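You operate a simulated robot arm through the tools that you are given. There is no shell and no other tool.

Carry out the task below with a simulated robot arm. There is one attempt and no reset: what you move stays moved.

TASK
Put two straps round the blue-band box at the tension printed on it.
Fine: one each side of its middle, 8 cm apart at least; keep clear of the arch; switch the strapper off.
Where things are to end (x, y in the base frame): box within 20 mm of [750, 260].

Only the result counts: the job must be done as asked and must still hold three seconds after the hand-in. Knocking over, shifting, dropping, spilling or breaking anything else fails it.

THE ROBOT
A 7-joint arm with a two-finger parallel gripper, fixed in place. Base frame: the origin is at the foot of the arm, x ahead of it, y to its left, z up; the work surface is at about z = 800. Lengths are in mm, angles in rad, forces in N, time in s.
With the tool pointing down near the work surface it reaches from about 360 to 860 mm from the base axis. Its first joint turns from -2.897 to 2.897 rad. Payload 3.43 kg.
Tool frame: the origin (TCP) lies between the finger pads and is the grasp point; the fingertips stand 34 mm ahead of it; z points along the fingers, y is the line along which they close. The gripper opens to 128 mm. The fingers are 24 mm wide and 12 mm thick; the gripper's body (48 by 130 mm) begins 96 mm behind the TCP.
Orientation is told as [roll, pitch, yaw] about the base's x, y, z axes, in that order, counted from this pose: with the fingers straight down and closing along the base's y, the tool's x points along the base's -x, its y along +y and its z along -z.

THE INTERFACE
- The arm moves only by the tool arm_command. Its argument "steps" is text: rows parted by semicolons, each of 7 numbers parted by spaces: the closure, from 0 (fully open) to 1 (shut), then the shift along the tool's x, y, z in units of 40 mm (1.0 is 40 mm), then the turn, a rotation vector about the tool's x, y, z in units of 8 degrees (1.0 is 8 degrees). In form: claw x y z ax ay az; .... A call has 1 to 20 rows; each row shifts and turns the commanded pose from where the row before left it, along the tool's axes as they then stand. A call with a number of a shift or a turn outside -1 to 1 is refused whole. A row lasts 0.2 s, in which the tool goes at most 50 mm and 0.15 rad; a call with a longer step from one row to the next is refused whole, and so is a gripper value outside its range. A pose out of reach is approached as far as the arm can. The call stops where the force on the tool passes 40 N (or 10 N more than at its start, if that is more) or the arm is blocked; 0.2 s more then pass. The fingers move at their own pace (about 153 mm/s each) and stop on an object; they squeeze with about 31 N. The grip force told is the motor's: it shows also when the fingers shut on nothing. Time passes only in rows, and 0.2 s behind the last, so rows that do not move let the fingers close. It gives the time, the measured TCP pose, the force on the tool (base axes), the opening and the grip force at its end, in the units of the frame above (readings bear some noise), with the torque about the TCP (base axes, N m) and any sound that the robot's microphone picked up.
- Cameras (640 x 400 px; columns grow to the right, rows downward): "scene" is fixed at [398, -651.2, 1368.9]; the picture's right is [0.97, -0.23, 0.00], its down [-0.14, -0.59, -0.79] and it looks along [0.19, 0.77, -0.61] (base axes); focal length 314 px, centre (320, 200). "wrist" rides on the gripper at [76, -11, -160] in the tool frame; the picture's right is [0.15, 0.99, 0.00], its down [-0.88, 0.13, -0.46] and it looks along [-0.45, 0.07, 0.89] (tool axes); focal length 234 px, centre (320, 200). There is no depth. A picture from a camera that has moved, and an enlarged one, comes with that camera's place and axes in the base frame and with its lens.
- camera(camera): a new picture of that camera. It takes no simulated time.
- zoom(camera, box): a new picture of the part [left, top, right, bottom] of that camera's present view, enlarged. It takes no simulated time.
- job_done(): hands the job in; it is judged then, once.

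Nothing tells you positions but the pictures and the camera data. Unless the task says otherwise, let go and move clear before handing in.

The tools are called after "Request:" as name(argument=value, ...) on one line, values as JSON. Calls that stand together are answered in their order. arm_command: Moves the arm, as the interface text tells. Its arguments: {"type":"object","properties":{"steps":{"type":"string"}},"required":["steps"]} The other tools are called the same way: camera (camera) takes a picture; zoom (camera, box) takes an enlarged picture of a part of a camera's view; job_done () hands the job in.

At the start:

```text
time_s: 0.0
ee_pos: [639.4, 68.5, 1037.8]
tool_rot: [-0.002, -0.001, 0.003]
contact_force: [0.2, -0.5, -0.5]
torque: [0.0, -0.02, 0.02]
width: 127.9
finger_force: 0.2
```

scene: 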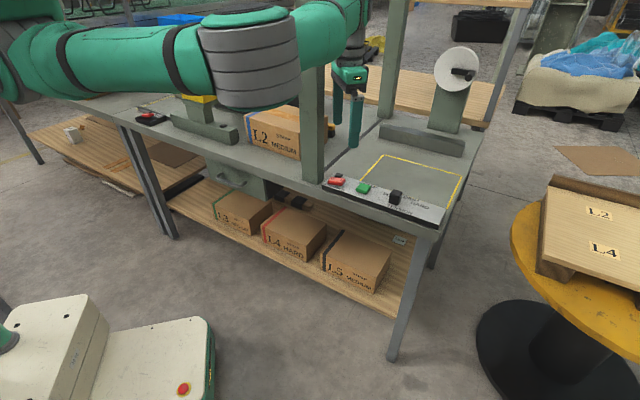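
wrist: 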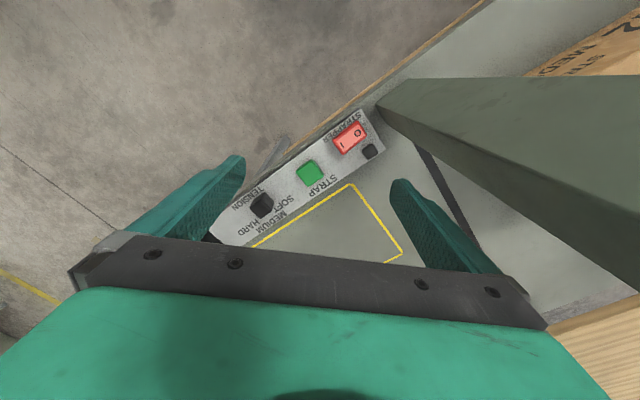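

I see a bench with a strapping machine (arch, control panel with rocker switch, green STRAP button, tension knob) and a blue-band box L2 MEDIUM on the left of the arch. I'll look closer before moving anything.

Request:
zoom(camera="scene", box=[300, 100, 500, 240])

Request:
zoom(camera="scene", box=[120, 70, 340, 210])

Request:
zoom(camera="wrist", box=[200, 100, 420, 260])

Request:
zoom(camera="scene", box=[200, 170, 420, 310])

```text
2.86 times, centred on (400, 170) of scene
camera zoom: at [398.0, -651.2, 1368.9], right [0.97, -0.23, 0.0], down [-0.14, -0.59, -0.79], along [0.19, 0.77, -0.61], focal length 898 px, centre (91, 286)
```

zoom: 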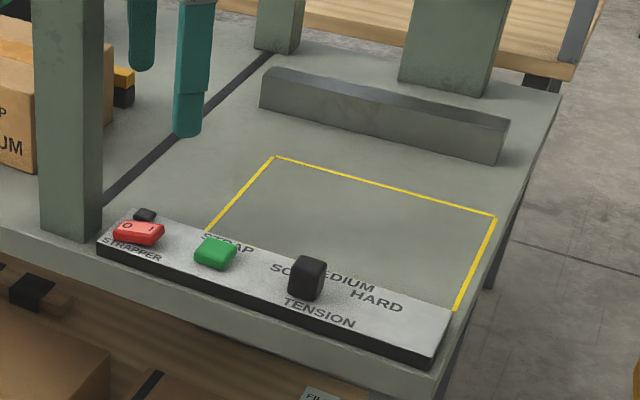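

```text
2.86 times, centred on (230, 140) of scene
camera zoom: at [398.0, -651.2, 1368.9], right [0.97, -0.23, 0.0], down [-0.14, -0.59, -0.79], along [0.19, 0.77, -0.61], focal length 898 px, centre (577, 371)
```

zoom: 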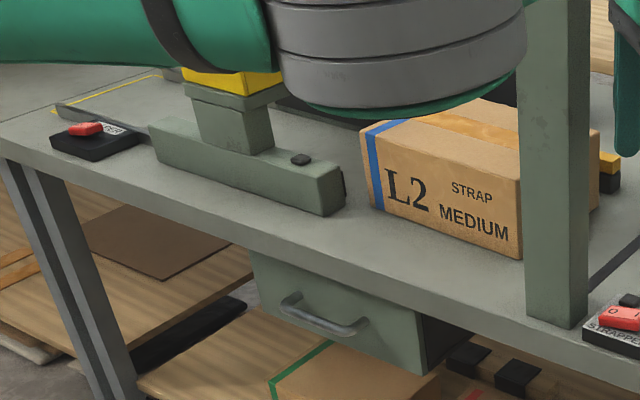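

```text
2.50 times, centred on (310, 180) of wrist
camera zoom: at [563.7, 56.0, 1197.9], right [-0.15, 0.99, 0.0], down [0.88, 0.13, 0.46], along [0.45, 0.07, -0.89], focal length 585 px, centre (345, 250)
```

zoom: 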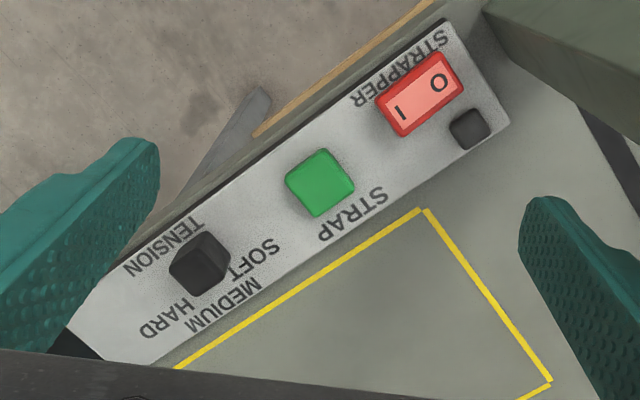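

```text
2.86 times, centred on (310, 240) of scene
camera zoom: at [398.0, -651.2, 1368.9], right [0.97, -0.23, 0.0], down [-0.14, -0.59, -0.79], along [0.19, 0.77, -0.61], focal length 898 px, centre (349, 86)
```

zoom: 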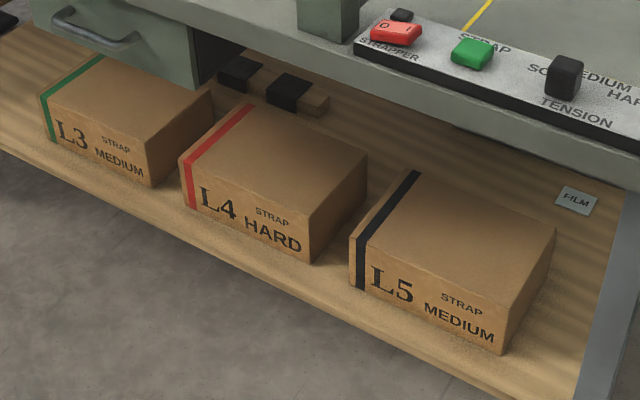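

The blue-band box (L2, strap MEDIUM) lies before the arch, long axis along the bench at about -45°. I'll look closer at the switch, knob, arch and box surroundings.

Request:
zoom(camera="scene", box=[320, 160, 400, 210])

Request:
zoom(camera="scene", box=[380, 170, 460, 220])

Request:
zoom(camera="scene", box=[120, 85, 220, 150])

Request:
zoom(camera="scene", box=[230, 85, 350, 165])

Request:
zoom(camera="scene", box=[290, 0, 500, 140])

Request:
zoom(camera="wrist", box=[230, 100, 390, 250])

```text
8.00 times, centred on (360, 185) of scene
camera zoom: at [398.0, -651.2, 1368.9], right [0.97, -0.23, 0.0], down [-0.14, -0.59, -0.79], along [0.19, 0.77, -0.61], focal length 2513 px, centre (0, 320)
```

zoom: 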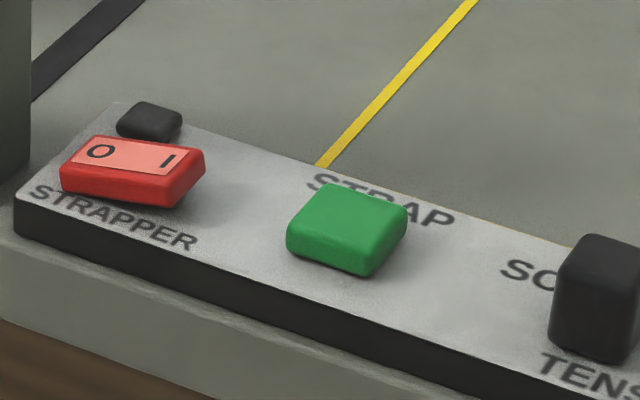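

```text
8.00 times, centred on (420, 195) of scene
camera zoom: at [398.0, -651.2, 1368.9], right [0.97, -0.23, 0.0], down [-0.14, -0.59, -0.79], along [0.19, 0.77, -0.61], focal length 2513 px, centre (-480, 240)
```

zoom: 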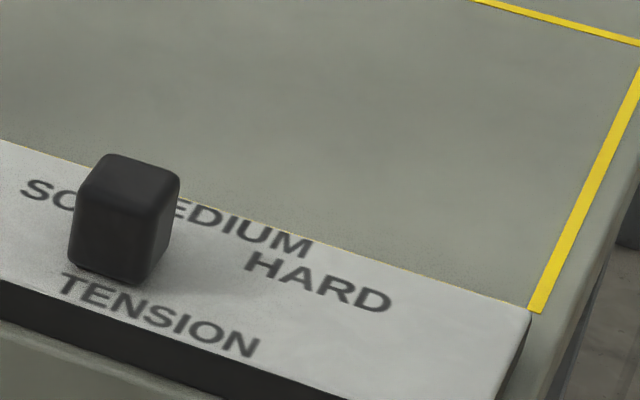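

```text
6.15 times, centred on (170, 118) of scene
camera zoom: at [398.0, -651.2, 1368.9], right [0.97, -0.23, 0.0], down [-0.14, -0.59, -0.79], along [0.19, 0.77, -0.61], focal length 1933 px, centre (1243, 708)
```

zoom: 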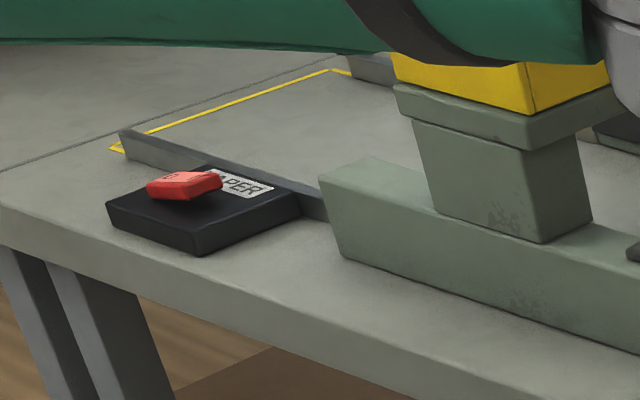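

```text
5.00 times, centred on (290, 125) of scene
camera zoom: at [398.0, -651.2, 1368.9], right [0.97, -0.23, 0.0], down [-0.14, -0.59, -0.79], along [0.19, 0.77, -0.61], focal length 1571 px, centre (470, 575)
```

zoom: 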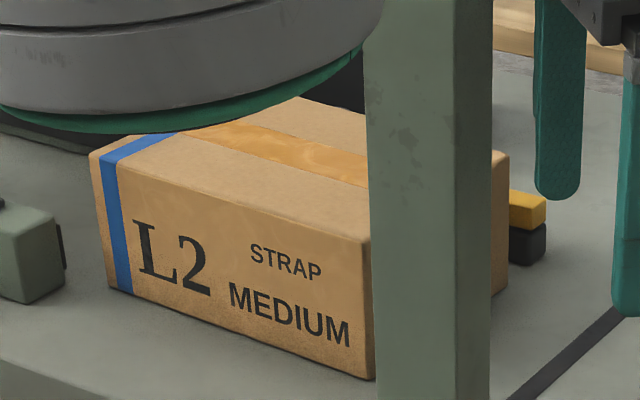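

```text
2.86 times, centred on (395, 70) of scene
camera zoom: at [398.0, -651.2, 1368.9], right [0.97, -0.23, 0.0], down [-0.14, -0.59, -0.79], along [0.19, 0.77, -0.61], focal length 898 px, centre (106, 571)
```

zoom: 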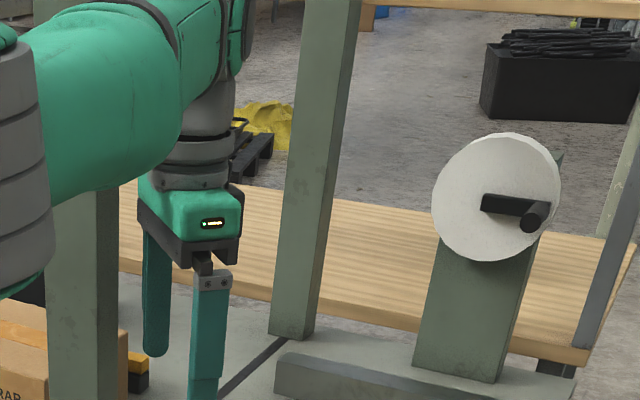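

```text
2.67 times, centred on (310, 175) of wrist
camera zoom: at [563.7, 56.0, 1197.9], right [-0.15, 0.99, 0.0], down [0.88, 0.13, 0.46], along [0.45, 0.07, -0.89], focal length 624 px, centre (347, 267)
```

zoom: 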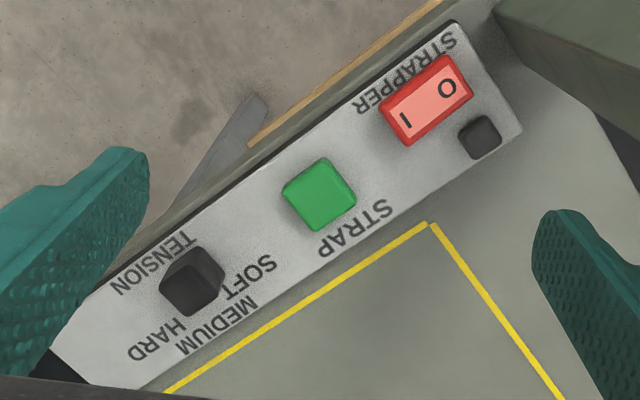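

The strapper looks off (O side down, lamp dark) and the knob probably points to SOFT. The box must be pushed through the arch from the left, so I'll retract around the front post at short radius and look at the box and its surroundings.

Request:
arm_command(steps="0 1 0 0 0 0 0; 0 1 0 0 0 0 0; 0 1 0 0 0 0 0; 0 1 0 0 0 0 0; 0 1 0 0 0 0 0; 0 0.3 0 0 0 0 0")

Request:
camera(camera="wrist")

Request:
camera(camera="scene")

```text
time_s: 1.4
ee_pos: [427.5, 68.7, 1037.8]
tool_rot: [0.0, -0.001, 0.002]
contact_force: [-0.7, -0.7, -0.8]
torque: [0.02, 0.0, 0.0]
width: 128.4
finger_force: 0.0
```

```text
taken
camera wrist: at [351.6, 56.0, 1197.5], right [-0.15, 0.99, 0.0], down [0.88, 0.13, 0.46], along [0.45, 0.07, -0.89], focal length 234 px, centre (320, 200)
```

wrist: 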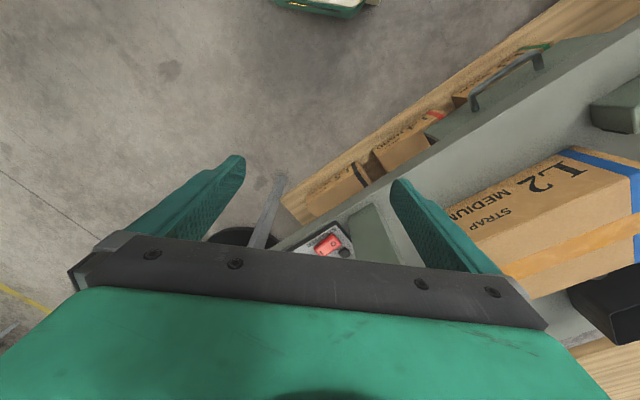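

```text
taken
```

scene: 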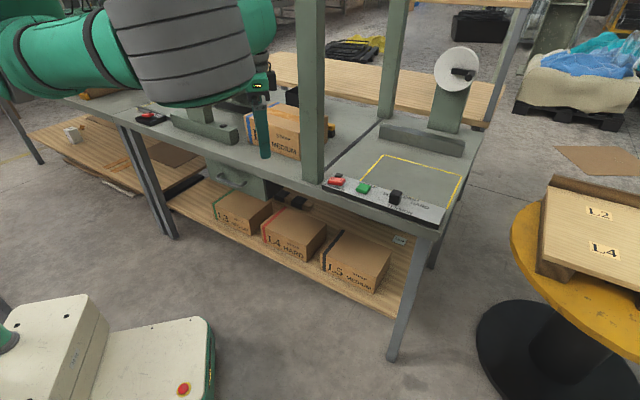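

The retract was clean and the post is outside my radius. I'll now swing left around it at constant radius to look at the box from its rear end.

Request:
arm_command(steps="0 0.04 0.92 0 0 0 -0.6; 0 0.04 0.92 0 0 0 -0.6; 0 0.04 0.92 0 0 0 -0.6; 0 0.04 0.92 0 0 0 -0.6; 0 0.04 0.92 0 0 0 -0.6; 0 0.04 0.92 0 0 0 -0.6; 0 0.04 0.92 0 0 0 -0.6; 0 0.04 0.92 0 0 0 -0.6; 0 0.04 0.92 0 0 0 -0.6")

Request:
camera(camera="wrist")

Request:
camera(camera="scene")

```text
time_s: 3.4
ee_pos: [308.0, 368.0, 1036.7]
tool_rot: [0.0, 0.001, 0.755]
contact_force: [0.0, -0.3, 0.0]
torque: [0.01, 0.0, 0.0]
width: 128.0
finger_force: 0.0
```

```text
taken
camera wrist: at [260.0, 308.2, 1196.3], right [-0.79, 0.62, 0.0], down [0.55, 0.7, 0.46], along [0.28, 0.36, -0.89], focal length 234 px, centre (320, 200)
```

wrist: 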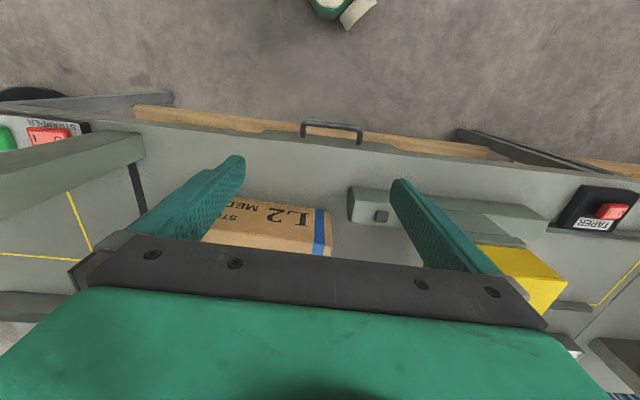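

```text
taken
```

scene: 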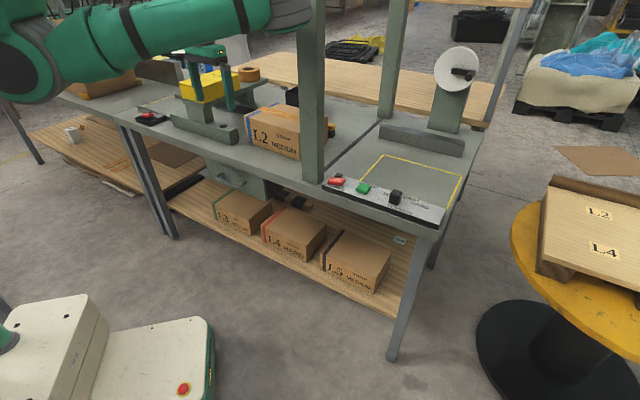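

I'm now left of the arch above the taper side, with all clear. I'll zoom in on the box, taper head and neighbours.

Request:
zoom(camera="scene", box=[230, 60, 350, 165])

Request:
zoom(camera="scene", box=[130, 40, 290, 160])

Request:
zoom(camera="wrist", box=[120, 150, 420, 290])

```text
3.81 times, centred on (290, 112) of scene
camera zoom: at [398.0, -651.2, 1368.9], right [0.97, -0.23, 0.0], down [-0.14, -0.59, -0.79], along [0.19, 0.77, -0.61], focal length 1197 px, centre (434, 533)
```

zoom: 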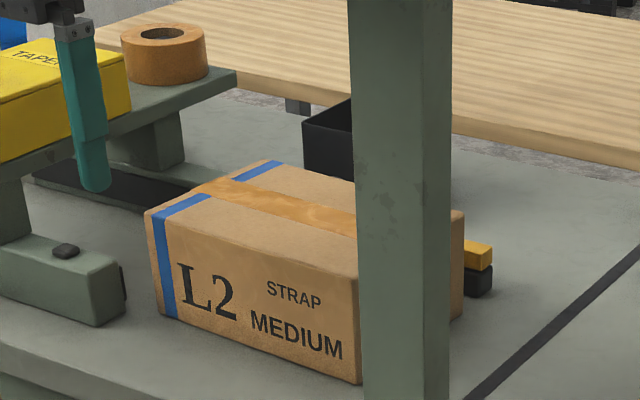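

```text
3.33 times, centred on (210, 100) of scene
camera zoom: at [398.0, -651.2, 1368.9], right [0.97, -0.23, 0.0], down [-0.14, -0.59, -0.79], along [0.19, 0.77, -0.61], focal length 1047 px, centre (687, 533)
```

zoom: 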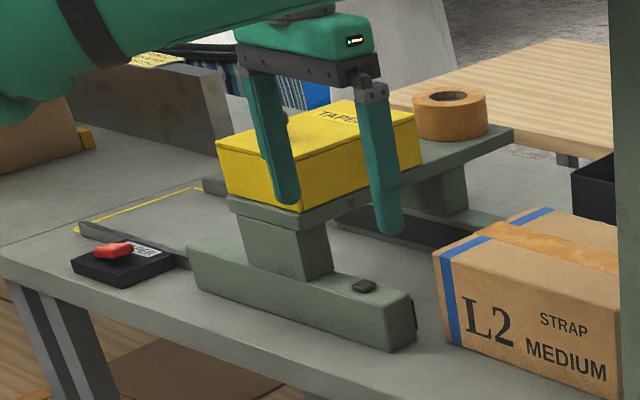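

```text
2.13 times, centred on (270, 220) of wrist
camera zoom: at [260.0, 308.2, 1196.3], right [-0.79, 0.62, 0.0], down [0.55, 0.7, 0.46], along [0.28, 0.36, -0.89], focal length 500 px, centre (427, 157)
```

zoom: 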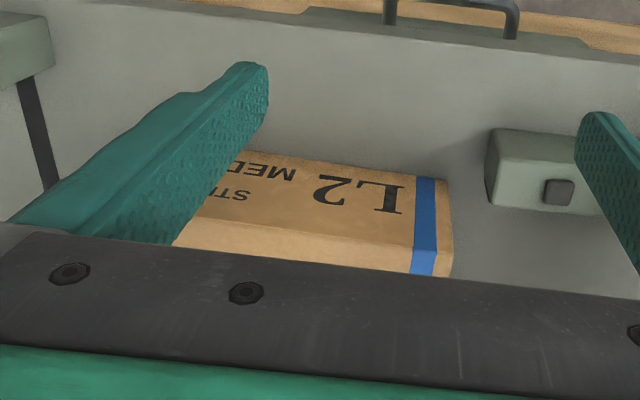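

The taper bridge is well to the left (I'm moving away from it), and there's a small yellow/black object just behind the box. I'll move above the box for a top view.

Request:
arm_command(steps="0 -0.8 -0.4 -0.2 0 0 0; 0 -0.8 -0.4 -0.2 0 0 0; 0 -0.8 -0.4 -0.2 0 0 0; 0 -0.8 -0.4 -0.2 0 0 0; 0 -0.8 -0.4 -0.2 0 0 0")

Request:
camera(camera="wrist")

Request:
camera(camera="scene")

```text
time_s: 4.6
ee_pos: [470.8, 415.8, 1075.7]
tool_rot: [-0.002, 0.006, 0.765]
contact_force: [-0.2, -0.3, 0.2]
torque: [0.04, -0.02, -0.03]
width: 127.9
finger_force: 0.1
```

```text
taken
camera wrist: at [424.1, 355.1, 1235.0], right [-0.79, 0.61, 0.0], down [0.55, 0.71, 0.45], along [0.27, 0.36, -0.89], focal length 234 px, centre (320, 200)
```

wrist: 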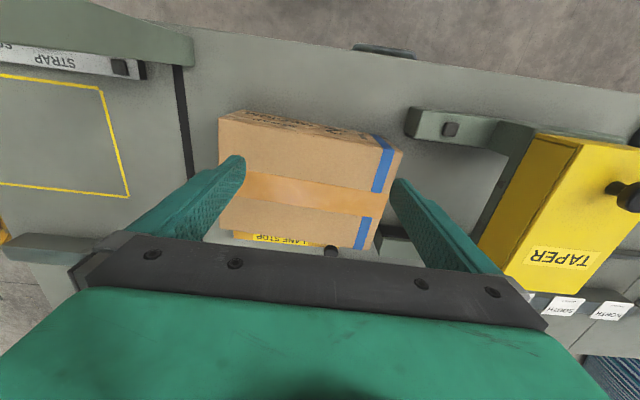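

```text
taken
```

scene: 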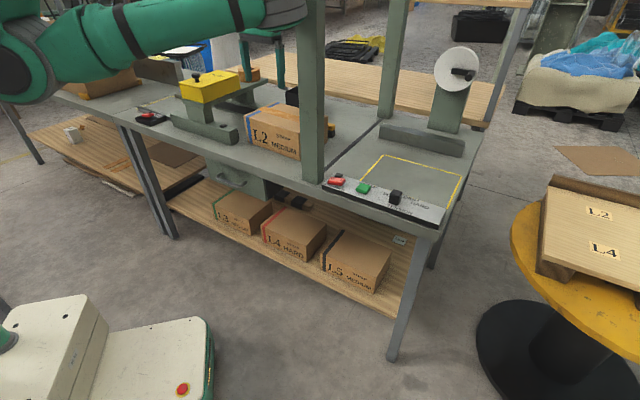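

There is a "LANE STOP" behind the box and "SOUTH/NORTH" labels near the taper. I'll zoom in for details.

Request:
zoom(camera="wrist", box=[150, 60, 430, 260])

Request:
zoom(camera="wrist", box=[210, 210, 390, 270])

Request:
zoom(camera="wrist", box=[0, 0, 200, 250])

Request:
zoom(camera="wrist", box=[400, 90, 640, 340])

Request:
zoom(camera="scene", box=[230, 60, 350, 165])

```text
2.00 times, centred on (290, 160) of wrist
camera zoom: at [424.1, 355.1, 1235.0], right [-0.79, 0.61, 0.0], down [0.55, 0.71, 0.45], along [0.27, 0.36, -0.89], focal length 468 px, centre (380, 280)
```

zoom: 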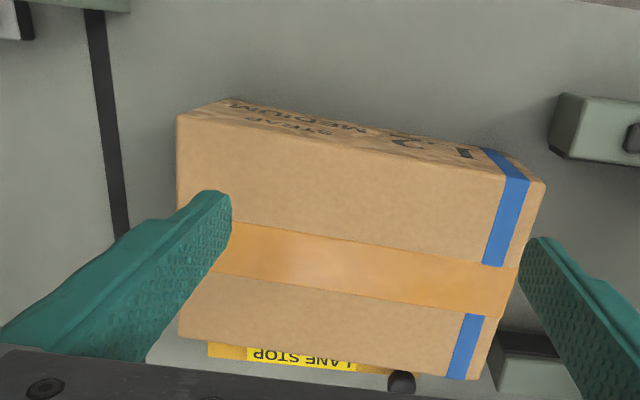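

```text
3.56 times, centred on (300, 240) of wrist
camera zoom: at [424.1, 355.1, 1235.0], right [-0.79, 0.61, 0.0], down [0.55, 0.71, 0.45], along [0.27, 0.36, -0.89], focal length 833 px, centre (391, 58)
```

zoom: 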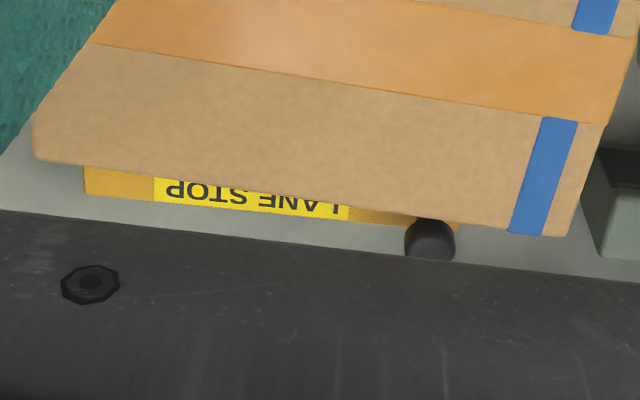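

```text
1.60 times, centred on (100, 125) of wrist
camera zoom: at [424.1, 355.1, 1235.0], right [-0.79, 0.61, 0.0], down [0.55, 0.71, 0.45], along [0.27, 0.36, -0.89], focal length 375 px, centre (672, 320)
```

zoom: 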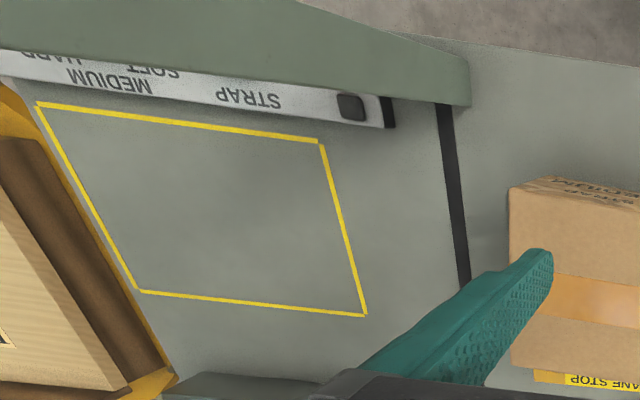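

```text
1.60 times, centred on (520, 215) of wrist
camera zoom: at [424.1, 355.1, 1235.0], right [-0.79, 0.61, 0.0], down [0.55, 0.71, 0.45], along [0.27, 0.36, -0.89], focal length 375 px, centre (0, 176)
```

zoom: 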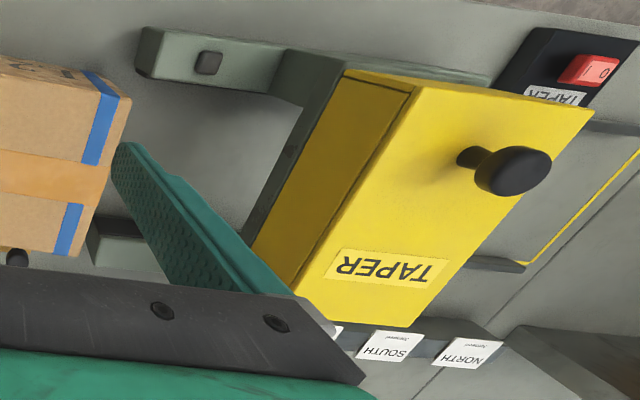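

```text
3.81 times, centred on (290, 112) of scene
camera zoom: at [398.0, -651.2, 1368.9], right [0.97, -0.23, 0.0], down [-0.14, -0.59, -0.79], along [0.19, 0.77, -0.61], focal length 1197 px, centre (434, 533)
```

zoom: 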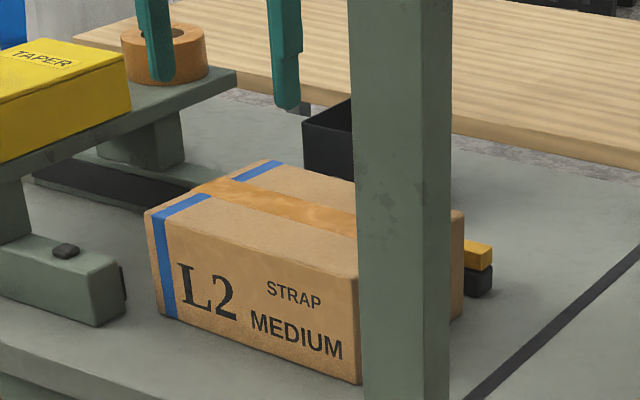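

The box measures roughly 250×173×115 mm, centred near (534, 455), yaw about -47°. I'll take higher zooms to pin down the arch plane, front post and box corners.

Request:
zoom(camera="scene", box=[320, 110, 400, 160])

Request:
zoom(camera="scene", box=[290, 140, 370, 190])

Request:
zoom(camera="scene", box=[235, 95, 315, 165])

Request:
zoom(camera="wrist", box=[150, 20, 250, 180])

Request:
zoom(camera="scene", box=[280, 0, 420, 80])

```text
8.00 times, centred on (360, 135) of scene
camera zoom: at [398.0, -651.2, 1368.9], right [0.97, -0.23, 0.0], down [-0.14, -0.59, -0.79], along [0.19, 0.77, -0.61], focal length 2513 px, centre (0, 720)
```

zoom: 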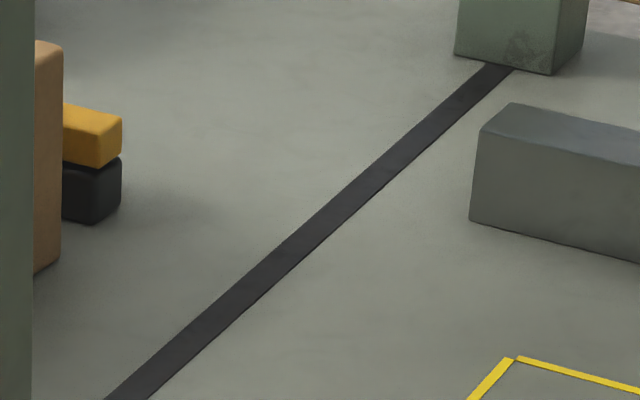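

```text
8.00 times, centred on (330, 165) of scene
camera zoom: at [398.0, -651.2, 1368.9], right [0.97, -0.23, 0.0], down [-0.14, -0.59, -0.79], along [0.19, 0.77, -0.61], focal length 2513 px, centre (240, 480)
```

zoom: 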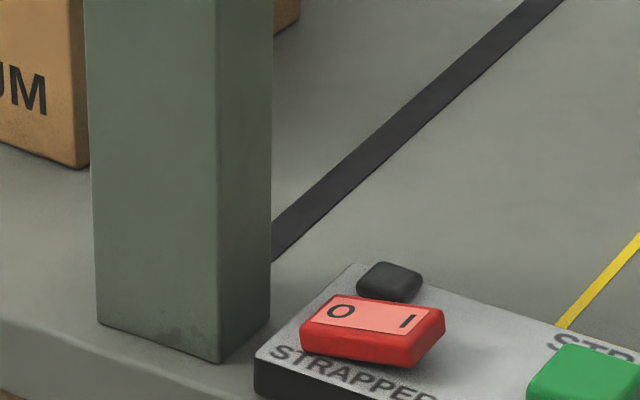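

```text
5.71 times, centred on (275, 130) of scene
camera zoom: at [398.0, -651.2, 1368.9], right [0.97, -0.23, 0.0], down [-0.14, -0.59, -0.79], along [0.19, 0.77, -0.61], focal length 1795 px, centre (577, 600)
```

zoom: 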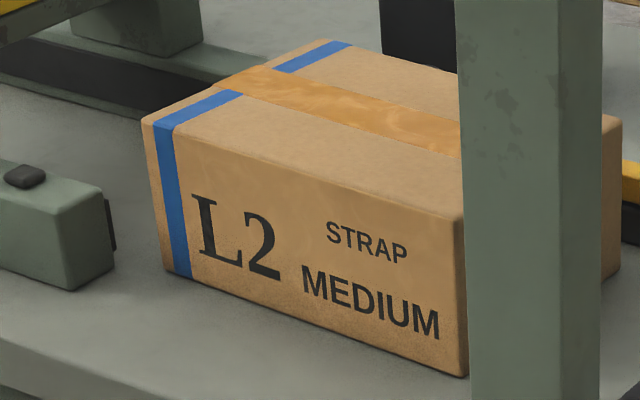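

```text
2.50 times, centred on (200, 100) of wrist
camera zoom: at [424.1, 355.1, 1235.0], right [-0.79, 0.61, 0.0], down [0.55, 0.71, 0.45], along [0.27, 0.36, -0.89], focal length 585 px, centre (620, 450)
```

zoom: 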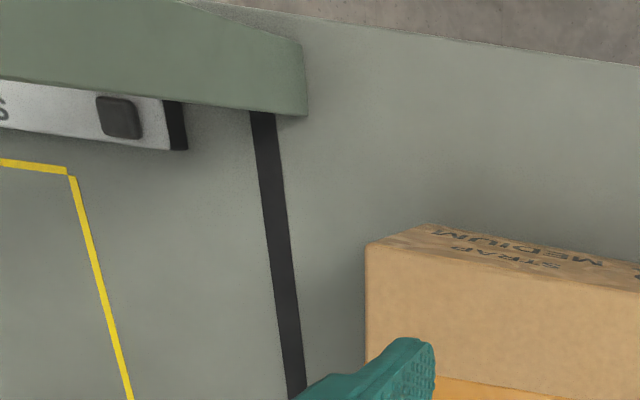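

```text
4.57 times, centred on (350, 40) of scene
camera zoom: at [398.0, -651.2, 1368.9], right [0.97, -0.23, 0.0], down [-0.14, -0.59, -0.79], along [0.19, 0.77, -0.61], focal length 1436 px, centre (183, 931)
```

zoom: 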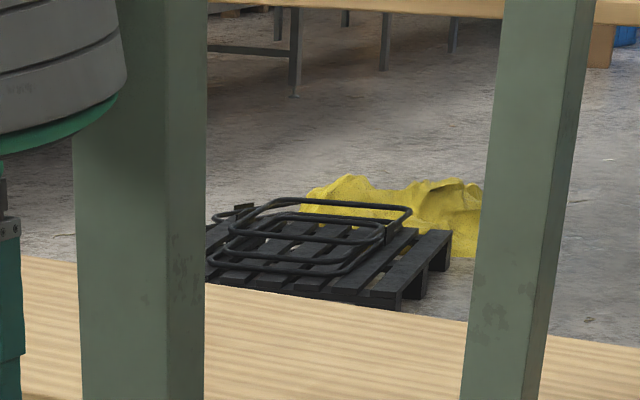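

The arch plane lies at y−x ≈ −396 and the target is about 67 mm beyond it. I want to see how the arm's links sit relative to the front post before pushing, so I'll look at the arm itself.

Request:
zoom(camera="scene", box=[0, 0, 340, 200])

Request:
zoom(camera="scene", box=[220, 0, 330, 70])

```text
1.88 times, centred on (170, 100) of scene
camera zoom: at [398.0, -651.2, 1368.9], right [0.97, -0.23, 0.0], down [-0.14, -0.59, -0.79], along [0.19, 0.77, -0.61], focal length 591 px, centre (602, 388)
```

zoom: 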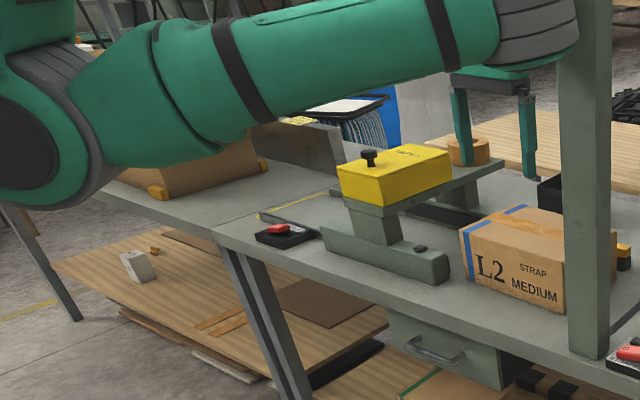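

```text
5.71 times, centred on (275, 35) of scene
camera zoom: at [398.0, -651.2, 1368.9], right [0.97, -0.23, 0.0], down [-0.14, -0.59, -0.79], along [0.19, 0.77, -0.61], focal length 1795 px, centre (577, 1143)
```

zoom: 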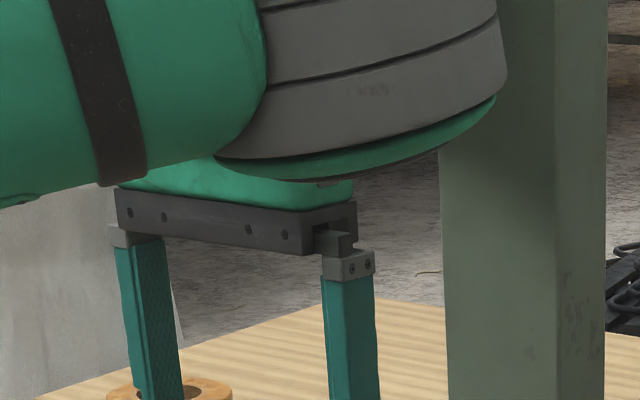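

The arm carries its elbow out to the right (toward the scene camera), so the forearm passes near the front post. Staying further left keeps it clear, so I'll move high to just behind the box's rear end and then check the arm's silhouette against the post.

Request:
arm_command(steps="0 -0.3 0.775 0 0 0 0; 0 -0.3 0.775 0 0 0 0; 0 -0.3 0.775 0 0 0 0; 0 -0.3 0.775 0 0 0 0; 0 -0.3 0.775 0 0 0 0")

Request:
camera(camera="scene")

Request:
camera(camera="wrist")

```text
time_s: 5.8
ee_pos: [416.5, 572.3, 1078.2]
tool_rot: [-0.001, -0.001, 0.754]
contact_force: [-0.2, -0.7, 0.8]
torque: [0.05, -0.01, 0.01]
width: 127.7
finger_force: 0.0
```

```text
taken
```

scene: 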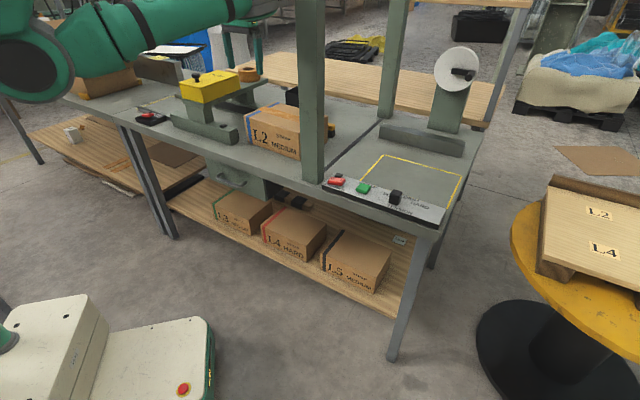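

```text
taken
camera wrist: at [369.7, 511.0, 1237.2], right [-0.78, 0.62, 0.0], down [0.55, 0.7, 0.46], along [0.28, 0.36, -0.89], focal length 234 px, centre (320, 200)
```

wrist: 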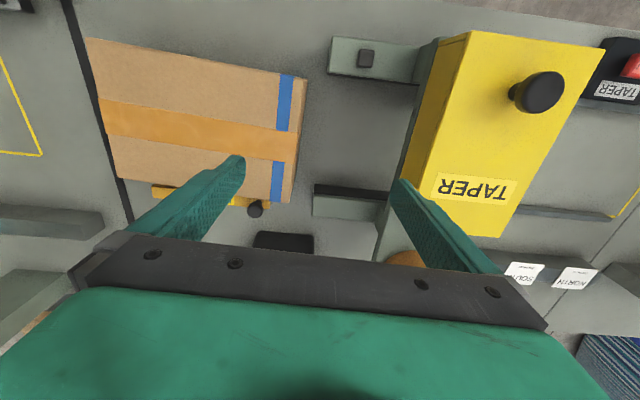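

The arm silhouette is now fully left of the post. I'll zoom in for exact box corners and the taper clearance.

Request:
zoom(camera="wrist", box=[60, 20, 320, 220])

Request:
zoom(camera="wrist", box=[300, 20, 640, 280])

Request:
zoom(camera="scene", box=[160, 0, 340, 120])

```text
2.00 times, centred on (190, 120) of wrist
camera zoom: at [369.7, 511.0, 1237.2], right [-0.78, 0.62, 0.0], down [0.55, 0.7, 0.46], along [0.28, 0.36, -0.89], focal length 468 px, centre (580, 360)
```

zoom: 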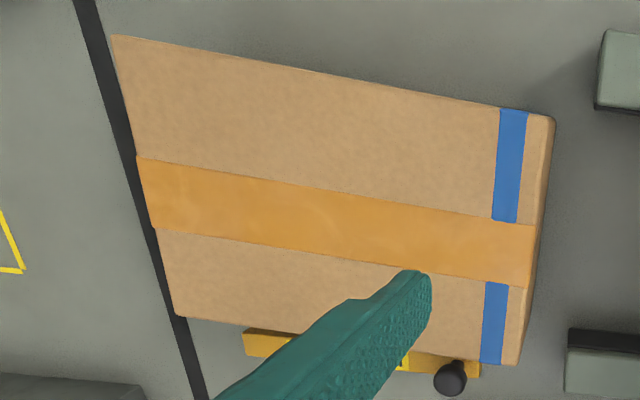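

```text
1.54 times, centred on (470, 150) of wrist
camera zoom: at [369.7, 511.0, 1237.2], right [-0.78, 0.62, 0.0], down [0.55, 0.7, 0.46], along [0.28, 0.36, -0.89], focal length 360 px, centre (89, 277)
```

zoom: 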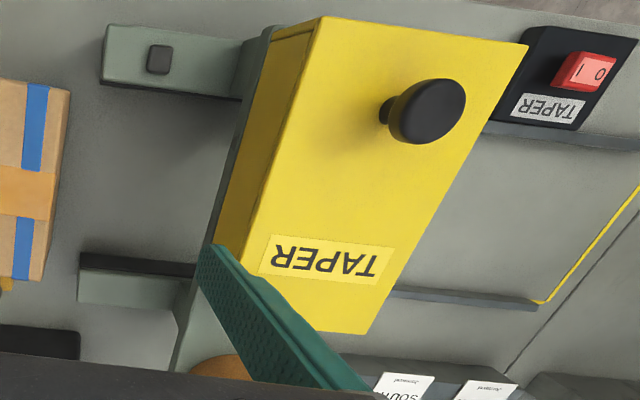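

```text
3.33 times, centred on (250, 60) of scene
camera zoom: at [398.0, -651.2, 1368.9], right [0.97, -0.23, 0.0], down [-0.14, -0.59, -0.79], along [0.19, 0.77, -0.61], focal length 1047 px, centre (553, 667)
```

zoom: 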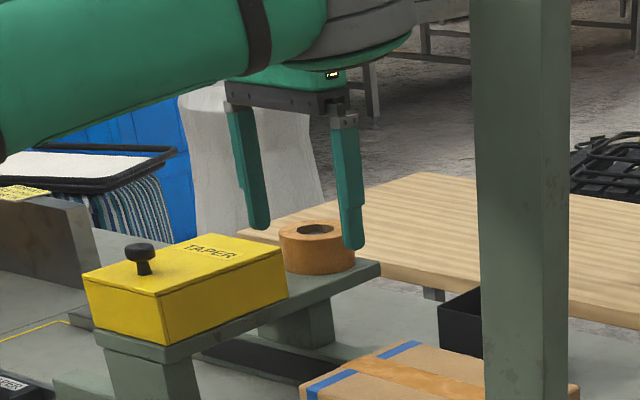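

The box's top is about 250×170 mm with centre near (533, 461), yaw ≈ −47°, rear end at p ≈ −74 (p along the lane). I'll rotate the gripper so both open fingers face the rear end squarely (yaw 135°).

Request:
arm_command(steps="0 0 0 0 0 0 -1; 0 0 0 0 0 0 -1; 0 0 0 0 0 0 -1; 0 0 0 0 0 0 -1; 0 0 0 0 0 0 -1; 0 0 0 0 0 0 -1; 0 0 0 0 0 0 -1; 0 0 0 0 0 0 -1; 0 0 0 0 0 0 -1; 0 0 0 0 0 0 -1; 0 0 0 0 0 0 -1; 0 0 0 0 0 0 -0.475; 0 0 0 0 0 0 0")

Request:
camera(camera="scene")

Request:
camera(camera="wrist")

```text
time_s: 8.6
ee_pos: [415.9, 573.2, 1079.0]
tool_rot: [0.002, 0.001, 1.594]
contact_force: [0.0, -0.5, 0.6]
torque: [-0.03, 0.0, 0.01]
width: 128.2
finger_force: 0.1
out of reach, approached as far as the arm can: row 7, 8, 9, 10, 11, 12
```

```text
taken
```

scene: 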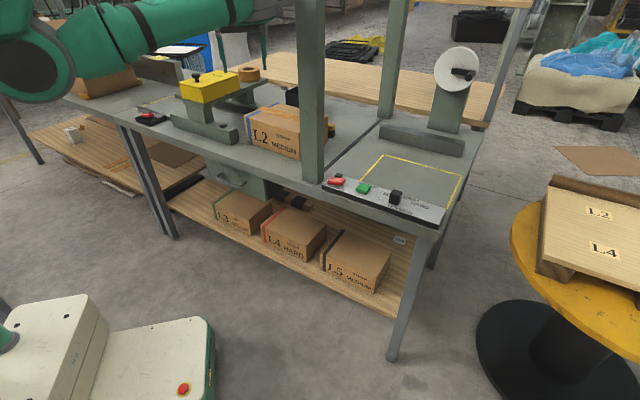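

```text
taken
camera wrist: at [429.4, 497.3, 1237.8], right [-0.99, -0.17, 0.0], down [-0.15, 0.88, 0.46], along [-0.08, 0.45, -0.89], focal length 234 px, centre (320, 200)
```

wrist: 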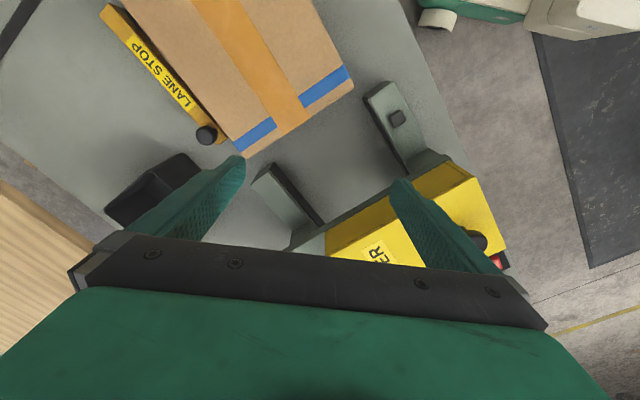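

Joint 7 hits its limit at yaw ≈ 91°, so I'll go the other way round to yaw −45°. I'll turn part of the way and check how the commanded pose is being tracked.

Request:
arm_command(steps="0 0 0 0 0 0 1; 0 0 0 0 0 0 1; 0 0 0 0 0 0 1; 0 0 0 0 0 0 1; 0 0 0 0 0 0 1; 0 0 0 0 0 0 1; 0 0 0 0 0 0 1; 0 0 0 0 0 0 1; 0 0 0 0 0 0 1; 0 0 0 0 0 0 1; 0 0 0 0 0 0 0")

```text
time_s: 11.0
ee_pos: [416.6, 574.3, 1077.4]
tool_rot: [0.001, 0.002, 0.196]
contact_force: [-0.1, 0.5, -0.4]
torque: [0.01, -0.04, 0.01]
width: 127.8
finger_force: 0.0
```

The command restarts from the measured pose. I'll continue turning to yaw −45°.

Request:
arm_command(steps="0 0 0 0 0 0 1; 0 0 0 0 0 0 1; 0 0 0 0 0 0 1; 0 0 0 0 0 0 1; 0 0 0 0 0 0 1; 0 0 0 0 0 0 1; 0 0 0 0 0 0 1; 0 0 0 0 0 0 0.03; 0 0 0 0 0 0 0")

Request:
camera(camera="scene")

Request:
camera(camera="wrist")

```text
time_s: 13.0
ee_pos: [415.5, 573.5, 1077.3]
tool_rot: [-0.001, 0.001, -0.785]
contact_force: [-0.2, 0.1, -0.1]
torque: [-0.01, 0.02, 0.03]
width: 128.2
finger_force: 0.1
```

```text
taken
```

scene: 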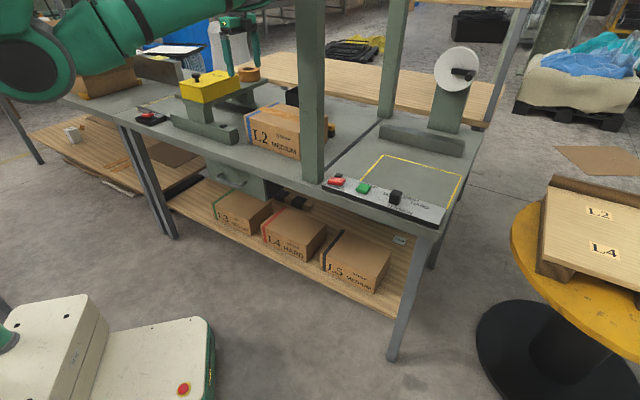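

```text
taken
camera wrist: at [353.8, 618.5, 1237.3], right [0.6, 0.8, 0.0], down [0.71, -0.53, 0.46], along [0.37, -0.27, -0.89], focal length 234 px, centre (320, 200)
```

wrist: 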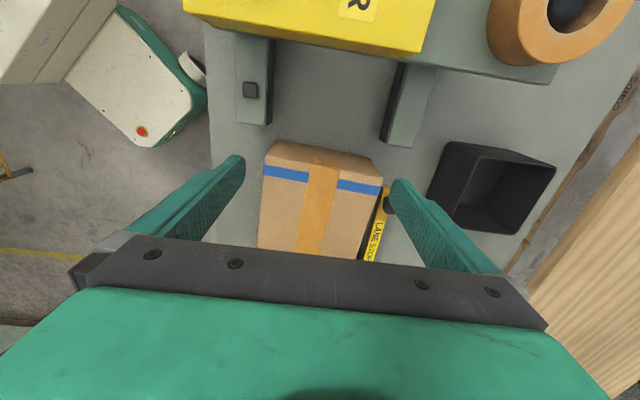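

The gripper is now square to the lane (tool x = −p, tool y = +q). I'll close the fingers slightly, shift 10 mm in q, and descend partway behind the box, then check.

Request:
arm_command(steps="0.14 0 0.25 0 0 0 0; 0.14 0 0 0.7 0 0 0; 0.14 0 0 0.7 0 0 0; 0.14 0 0 0.7 0 0 0; 0.14 0 0 0.7 0 0 0; 0.14 0 0 0.7 0 0 0; 0.14 0 0 0 0 0 0")

Request:
camera(camera="scene")

Request:
camera(camera="wrist")

```text
time_s: 14.6
ee_pos: [420.6, 581.8, 938.2]
tool_rot: [0.0, -0.001, -0.782]
contact_force: [0.0, 0.3, -0.9]
torque: [-0.02, 0.0, 0.03]
width: 110.2
finger_force: 0.1
```

```text
taken
```

scene: 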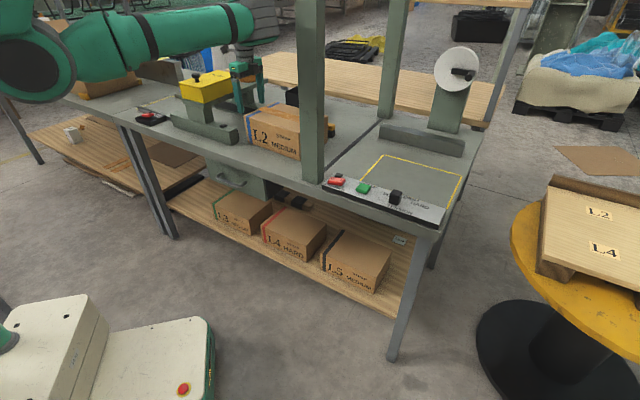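

```text
taken
camera wrist: at [359.7, 627.4, 1097.2], right [0.6, 0.8, 0.0], down [0.72, -0.53, 0.46], along [0.37, -0.27, -0.89], focal length 234 px, centre (320, 200)
```

wrist: 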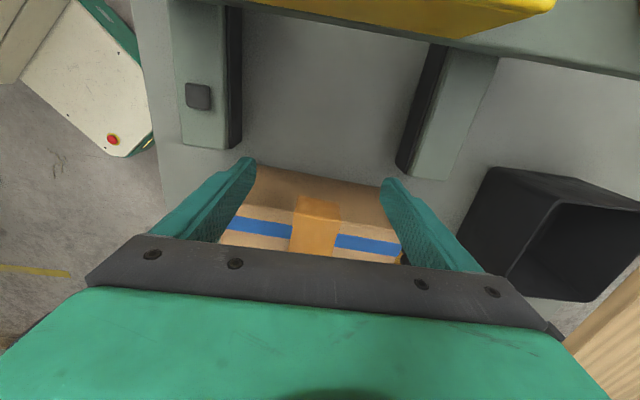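

All clear; elbow silhouette is still left of the post. I'll descend to pushing height (TCP z ≈ 855).

Request:
arm_command(steps="0.14 0 0 0.7 0 0 -0.02; 0.14 0 0 0.7 0 0 0; 0.14 0 0 0.68 0 0 0; 0.14 0 0 0 0 0 0")

Request:
zoom(camera="scene", box=[160, 0, 340, 170])

Request:
camera(camera="wrist")

```text
time_s: 15.6
ee_pos: [421.4, 582.3, 853.6]
tool_rot: [0.0, -0.001, -0.782]
contact_force: [-0.2, -0.5, -0.9]
torque: [0.02, 0.0, -0.02]
width: 110.0
finger_force: 0.0
```

```text
2.35 times, centred on (250, 85) of scene
camera zoom: at [398.0, -651.2, 1368.9], right [0.97, -0.23, 0.0], down [-0.14, -0.59, -0.79], along [0.19, 0.77, -0.61], focal length 739 px, centre (485, 471)
```

zoom: 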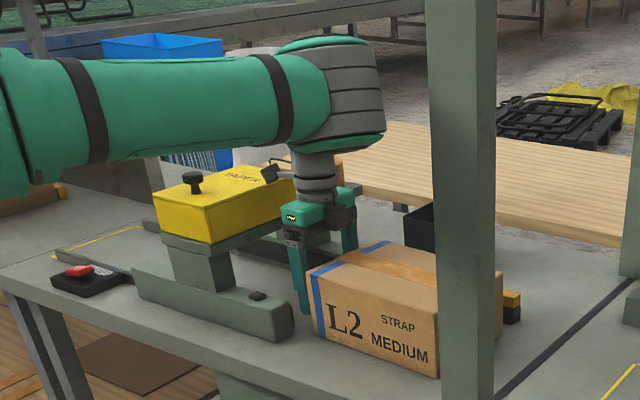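

```text
taken
camera wrist: at [360.9, 627.1, 1013.1], right [0.59, 0.81, 0.0], down [0.72, -0.53, 0.46], along [0.37, -0.27, -0.89], focal length 234 px, centre (320, 200)
```

wrist: 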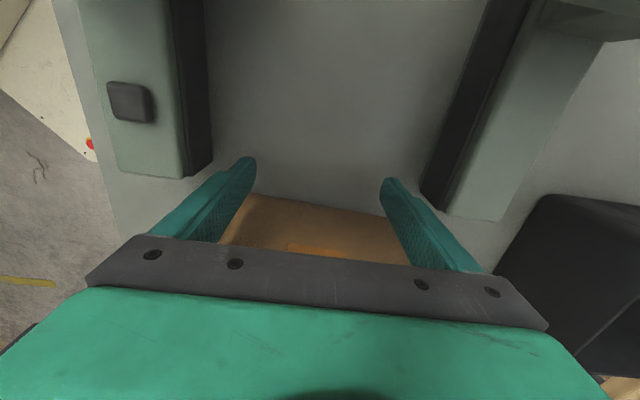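

I now see the arm clearly: the ringed cylinder is next to the hand, so it's part of the wrist. I'll zoom in to understand the wrist and forearm geometry better before pushing.

Request:
zoom(camera="scene", box=[240, 0, 340, 130])

Request:
zoom(camera="scene", box=[0, 0, 180, 120])

```text
3.08 times, centred on (290, 65) of scene
camera zoom: at [398.0, -651.2, 1368.9], right [0.97, -0.23, 0.0], down [-0.14, -0.59, -0.79], along [0.19, 0.77, -0.61], focal length 966 px, centre (412, 615)
```

zoom: 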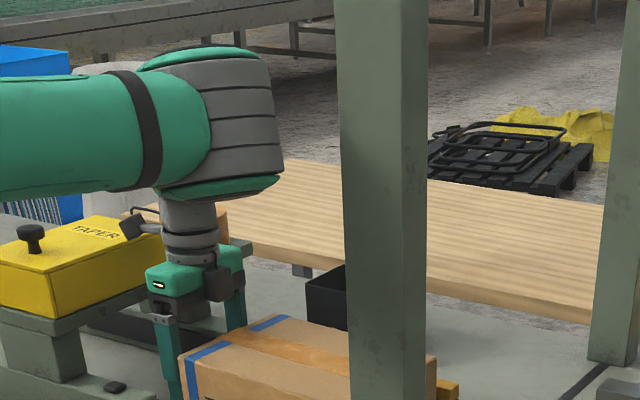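

```text
3.33 times, centred on (90, 60) of scene
camera zoom: at [398.0, -651.2, 1368.9], right [0.97, -0.23, 0.0], down [-0.14, -0.59, -0.79], along [0.19, 0.77, -0.61], focal length 1047 px, centre (1087, 667)
```

zoom: 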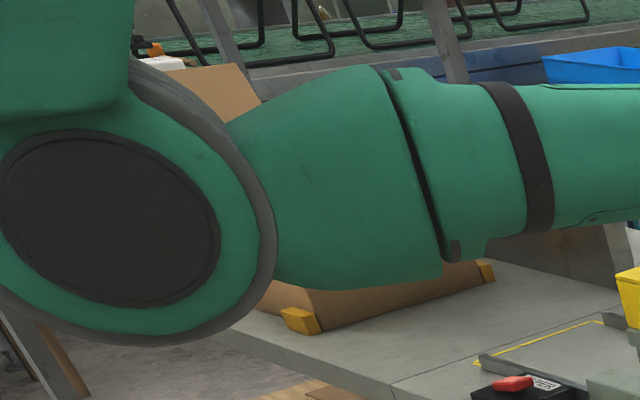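

The elbow stands about 45 mm clear to the left of the post in the image. I'll push the box along the lane in small rows, tilting the hand backward as it advances so that the wrist and elbow stay back from the post.

Request:
arm_command(steps="0.14 -0.2275 0.01 0 0 -0.219 0; 0.14 -0.2274 0.01 0.0069 0 -0.219 0; 0.14 -0.2271 0.01 0.0139 0 -0.219 0; 0.14 -0.2265 0.01 0.0208 0 -0.219 0; 0.14 -0.2258 0.01 0.0277 0 -0.219 0; 0.14 -0.2249 0.01 0.0346 0 -0.219 0; 0.14 -0.2237 0.01 0.0415 0 -0.219 0; 0.14 -0.2223 0.01 0.0483 0 -0.219 0")

Request:
zoom(camera="scene", box=[160, 0, 380, 170])

Request:
camera(camera="wrist")

```text
time_s: 17.4
ee_pos: [477.5, 532.6, 855.3]
tool_rot: [0.0, -0.246, -0.781]
contact_force: [-1.0, 1.3, 0.3]
torque: [0.05, 0.02, -0.06]
width: 110.0
finger_force: 0.4
```

```text
2.35 times, centred on (270, 85) of scene
camera zoom: at [398.0, -651.2, 1368.9], right [0.97, -0.23, 0.0], down [-0.14, -0.59, -0.79], along [0.19, 0.77, -0.61], focal length 739 px, centre (438, 471)
```

zoom: 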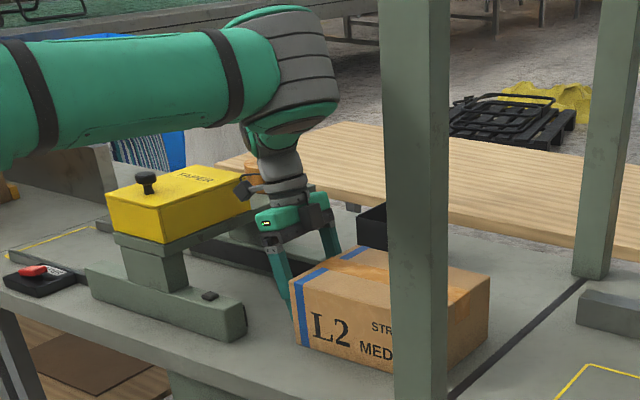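

```text
taken
camera wrist: at [389.5, 602.8, 991.9], right [0.6, 0.8, -0.04], down [0.62, -0.43, 0.66], along [0.51, -0.41, -0.75], focal length 234 px, centre (320, 200)
```

wrist: 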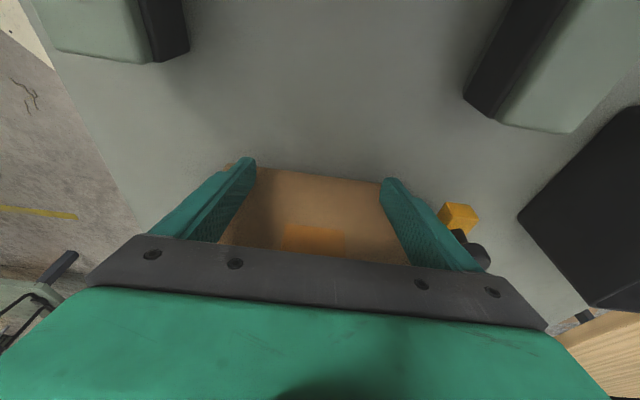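

The push works with only ~2 N and the whole arm remains left of the post in view. I'll continue the push toward the first strap position (box centre about 57 mm before the arch plane).

Request:
arm_command(steps="0.14 -0.2173 0 0.0542 0 -0.219 0; 0.14 -0.2155 0 0.0608 0 -0.219 0; 0.14 -0.2136 0 0.0673 0 -0.219 0; 0.14 -0.2114 0 0.0738 0 -0.219 0; 0.14 -0.2091 0 0.0802 0 -0.219 0; 0.14 -0.2065 0 0.0866 0 -0.219 0; 0.14 -0.2038 0 0.0929 0 -0.219 0; 0.14 -0.2009 0 0.0990 0 -0.219 0")

Request:
zoom(camera="scene", box=[180, 0, 400, 190])

Request:
camera(camera="wrist")

```text
time_s: 19.2
ee_pos: [527.8, 482.0, 854.7]
tool_rot: [0.0, -0.491, -0.784]
contact_force: [0.7, 0.6, -0.1]
torque: [0.0, 0.0, 0.02]
width: 109.9
finger_force: 0.1
```

```text
2.11 times, centred on (290, 95) of scene
camera zoom: at [398.0, -651.2, 1368.9], right [0.97, -0.23, 0.0], down [-0.14, -0.59, -0.79], along [0.19, 0.77, -0.61], focal length 661 px, centre (383, 421)
```

zoom: 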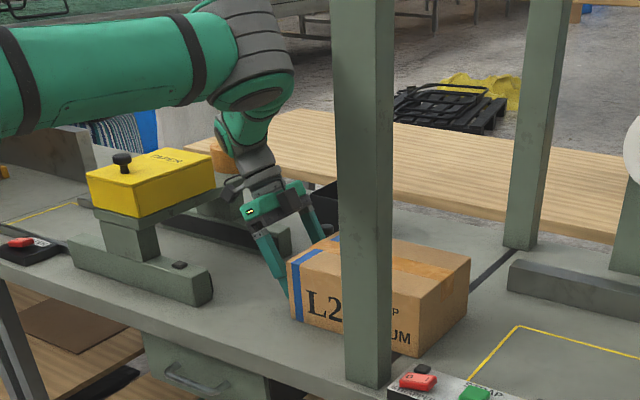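

```text
taken
camera wrist: at [419.4, 573.0, 959.5], right [0.61, 0.79, -0.07], down [0.49, -0.3, 0.82], along [0.63, -0.53, -0.57], focal length 234 px, centre (320, 200)
```

wrist: 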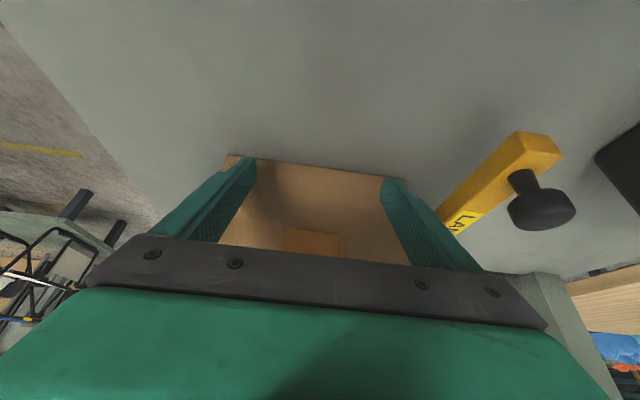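

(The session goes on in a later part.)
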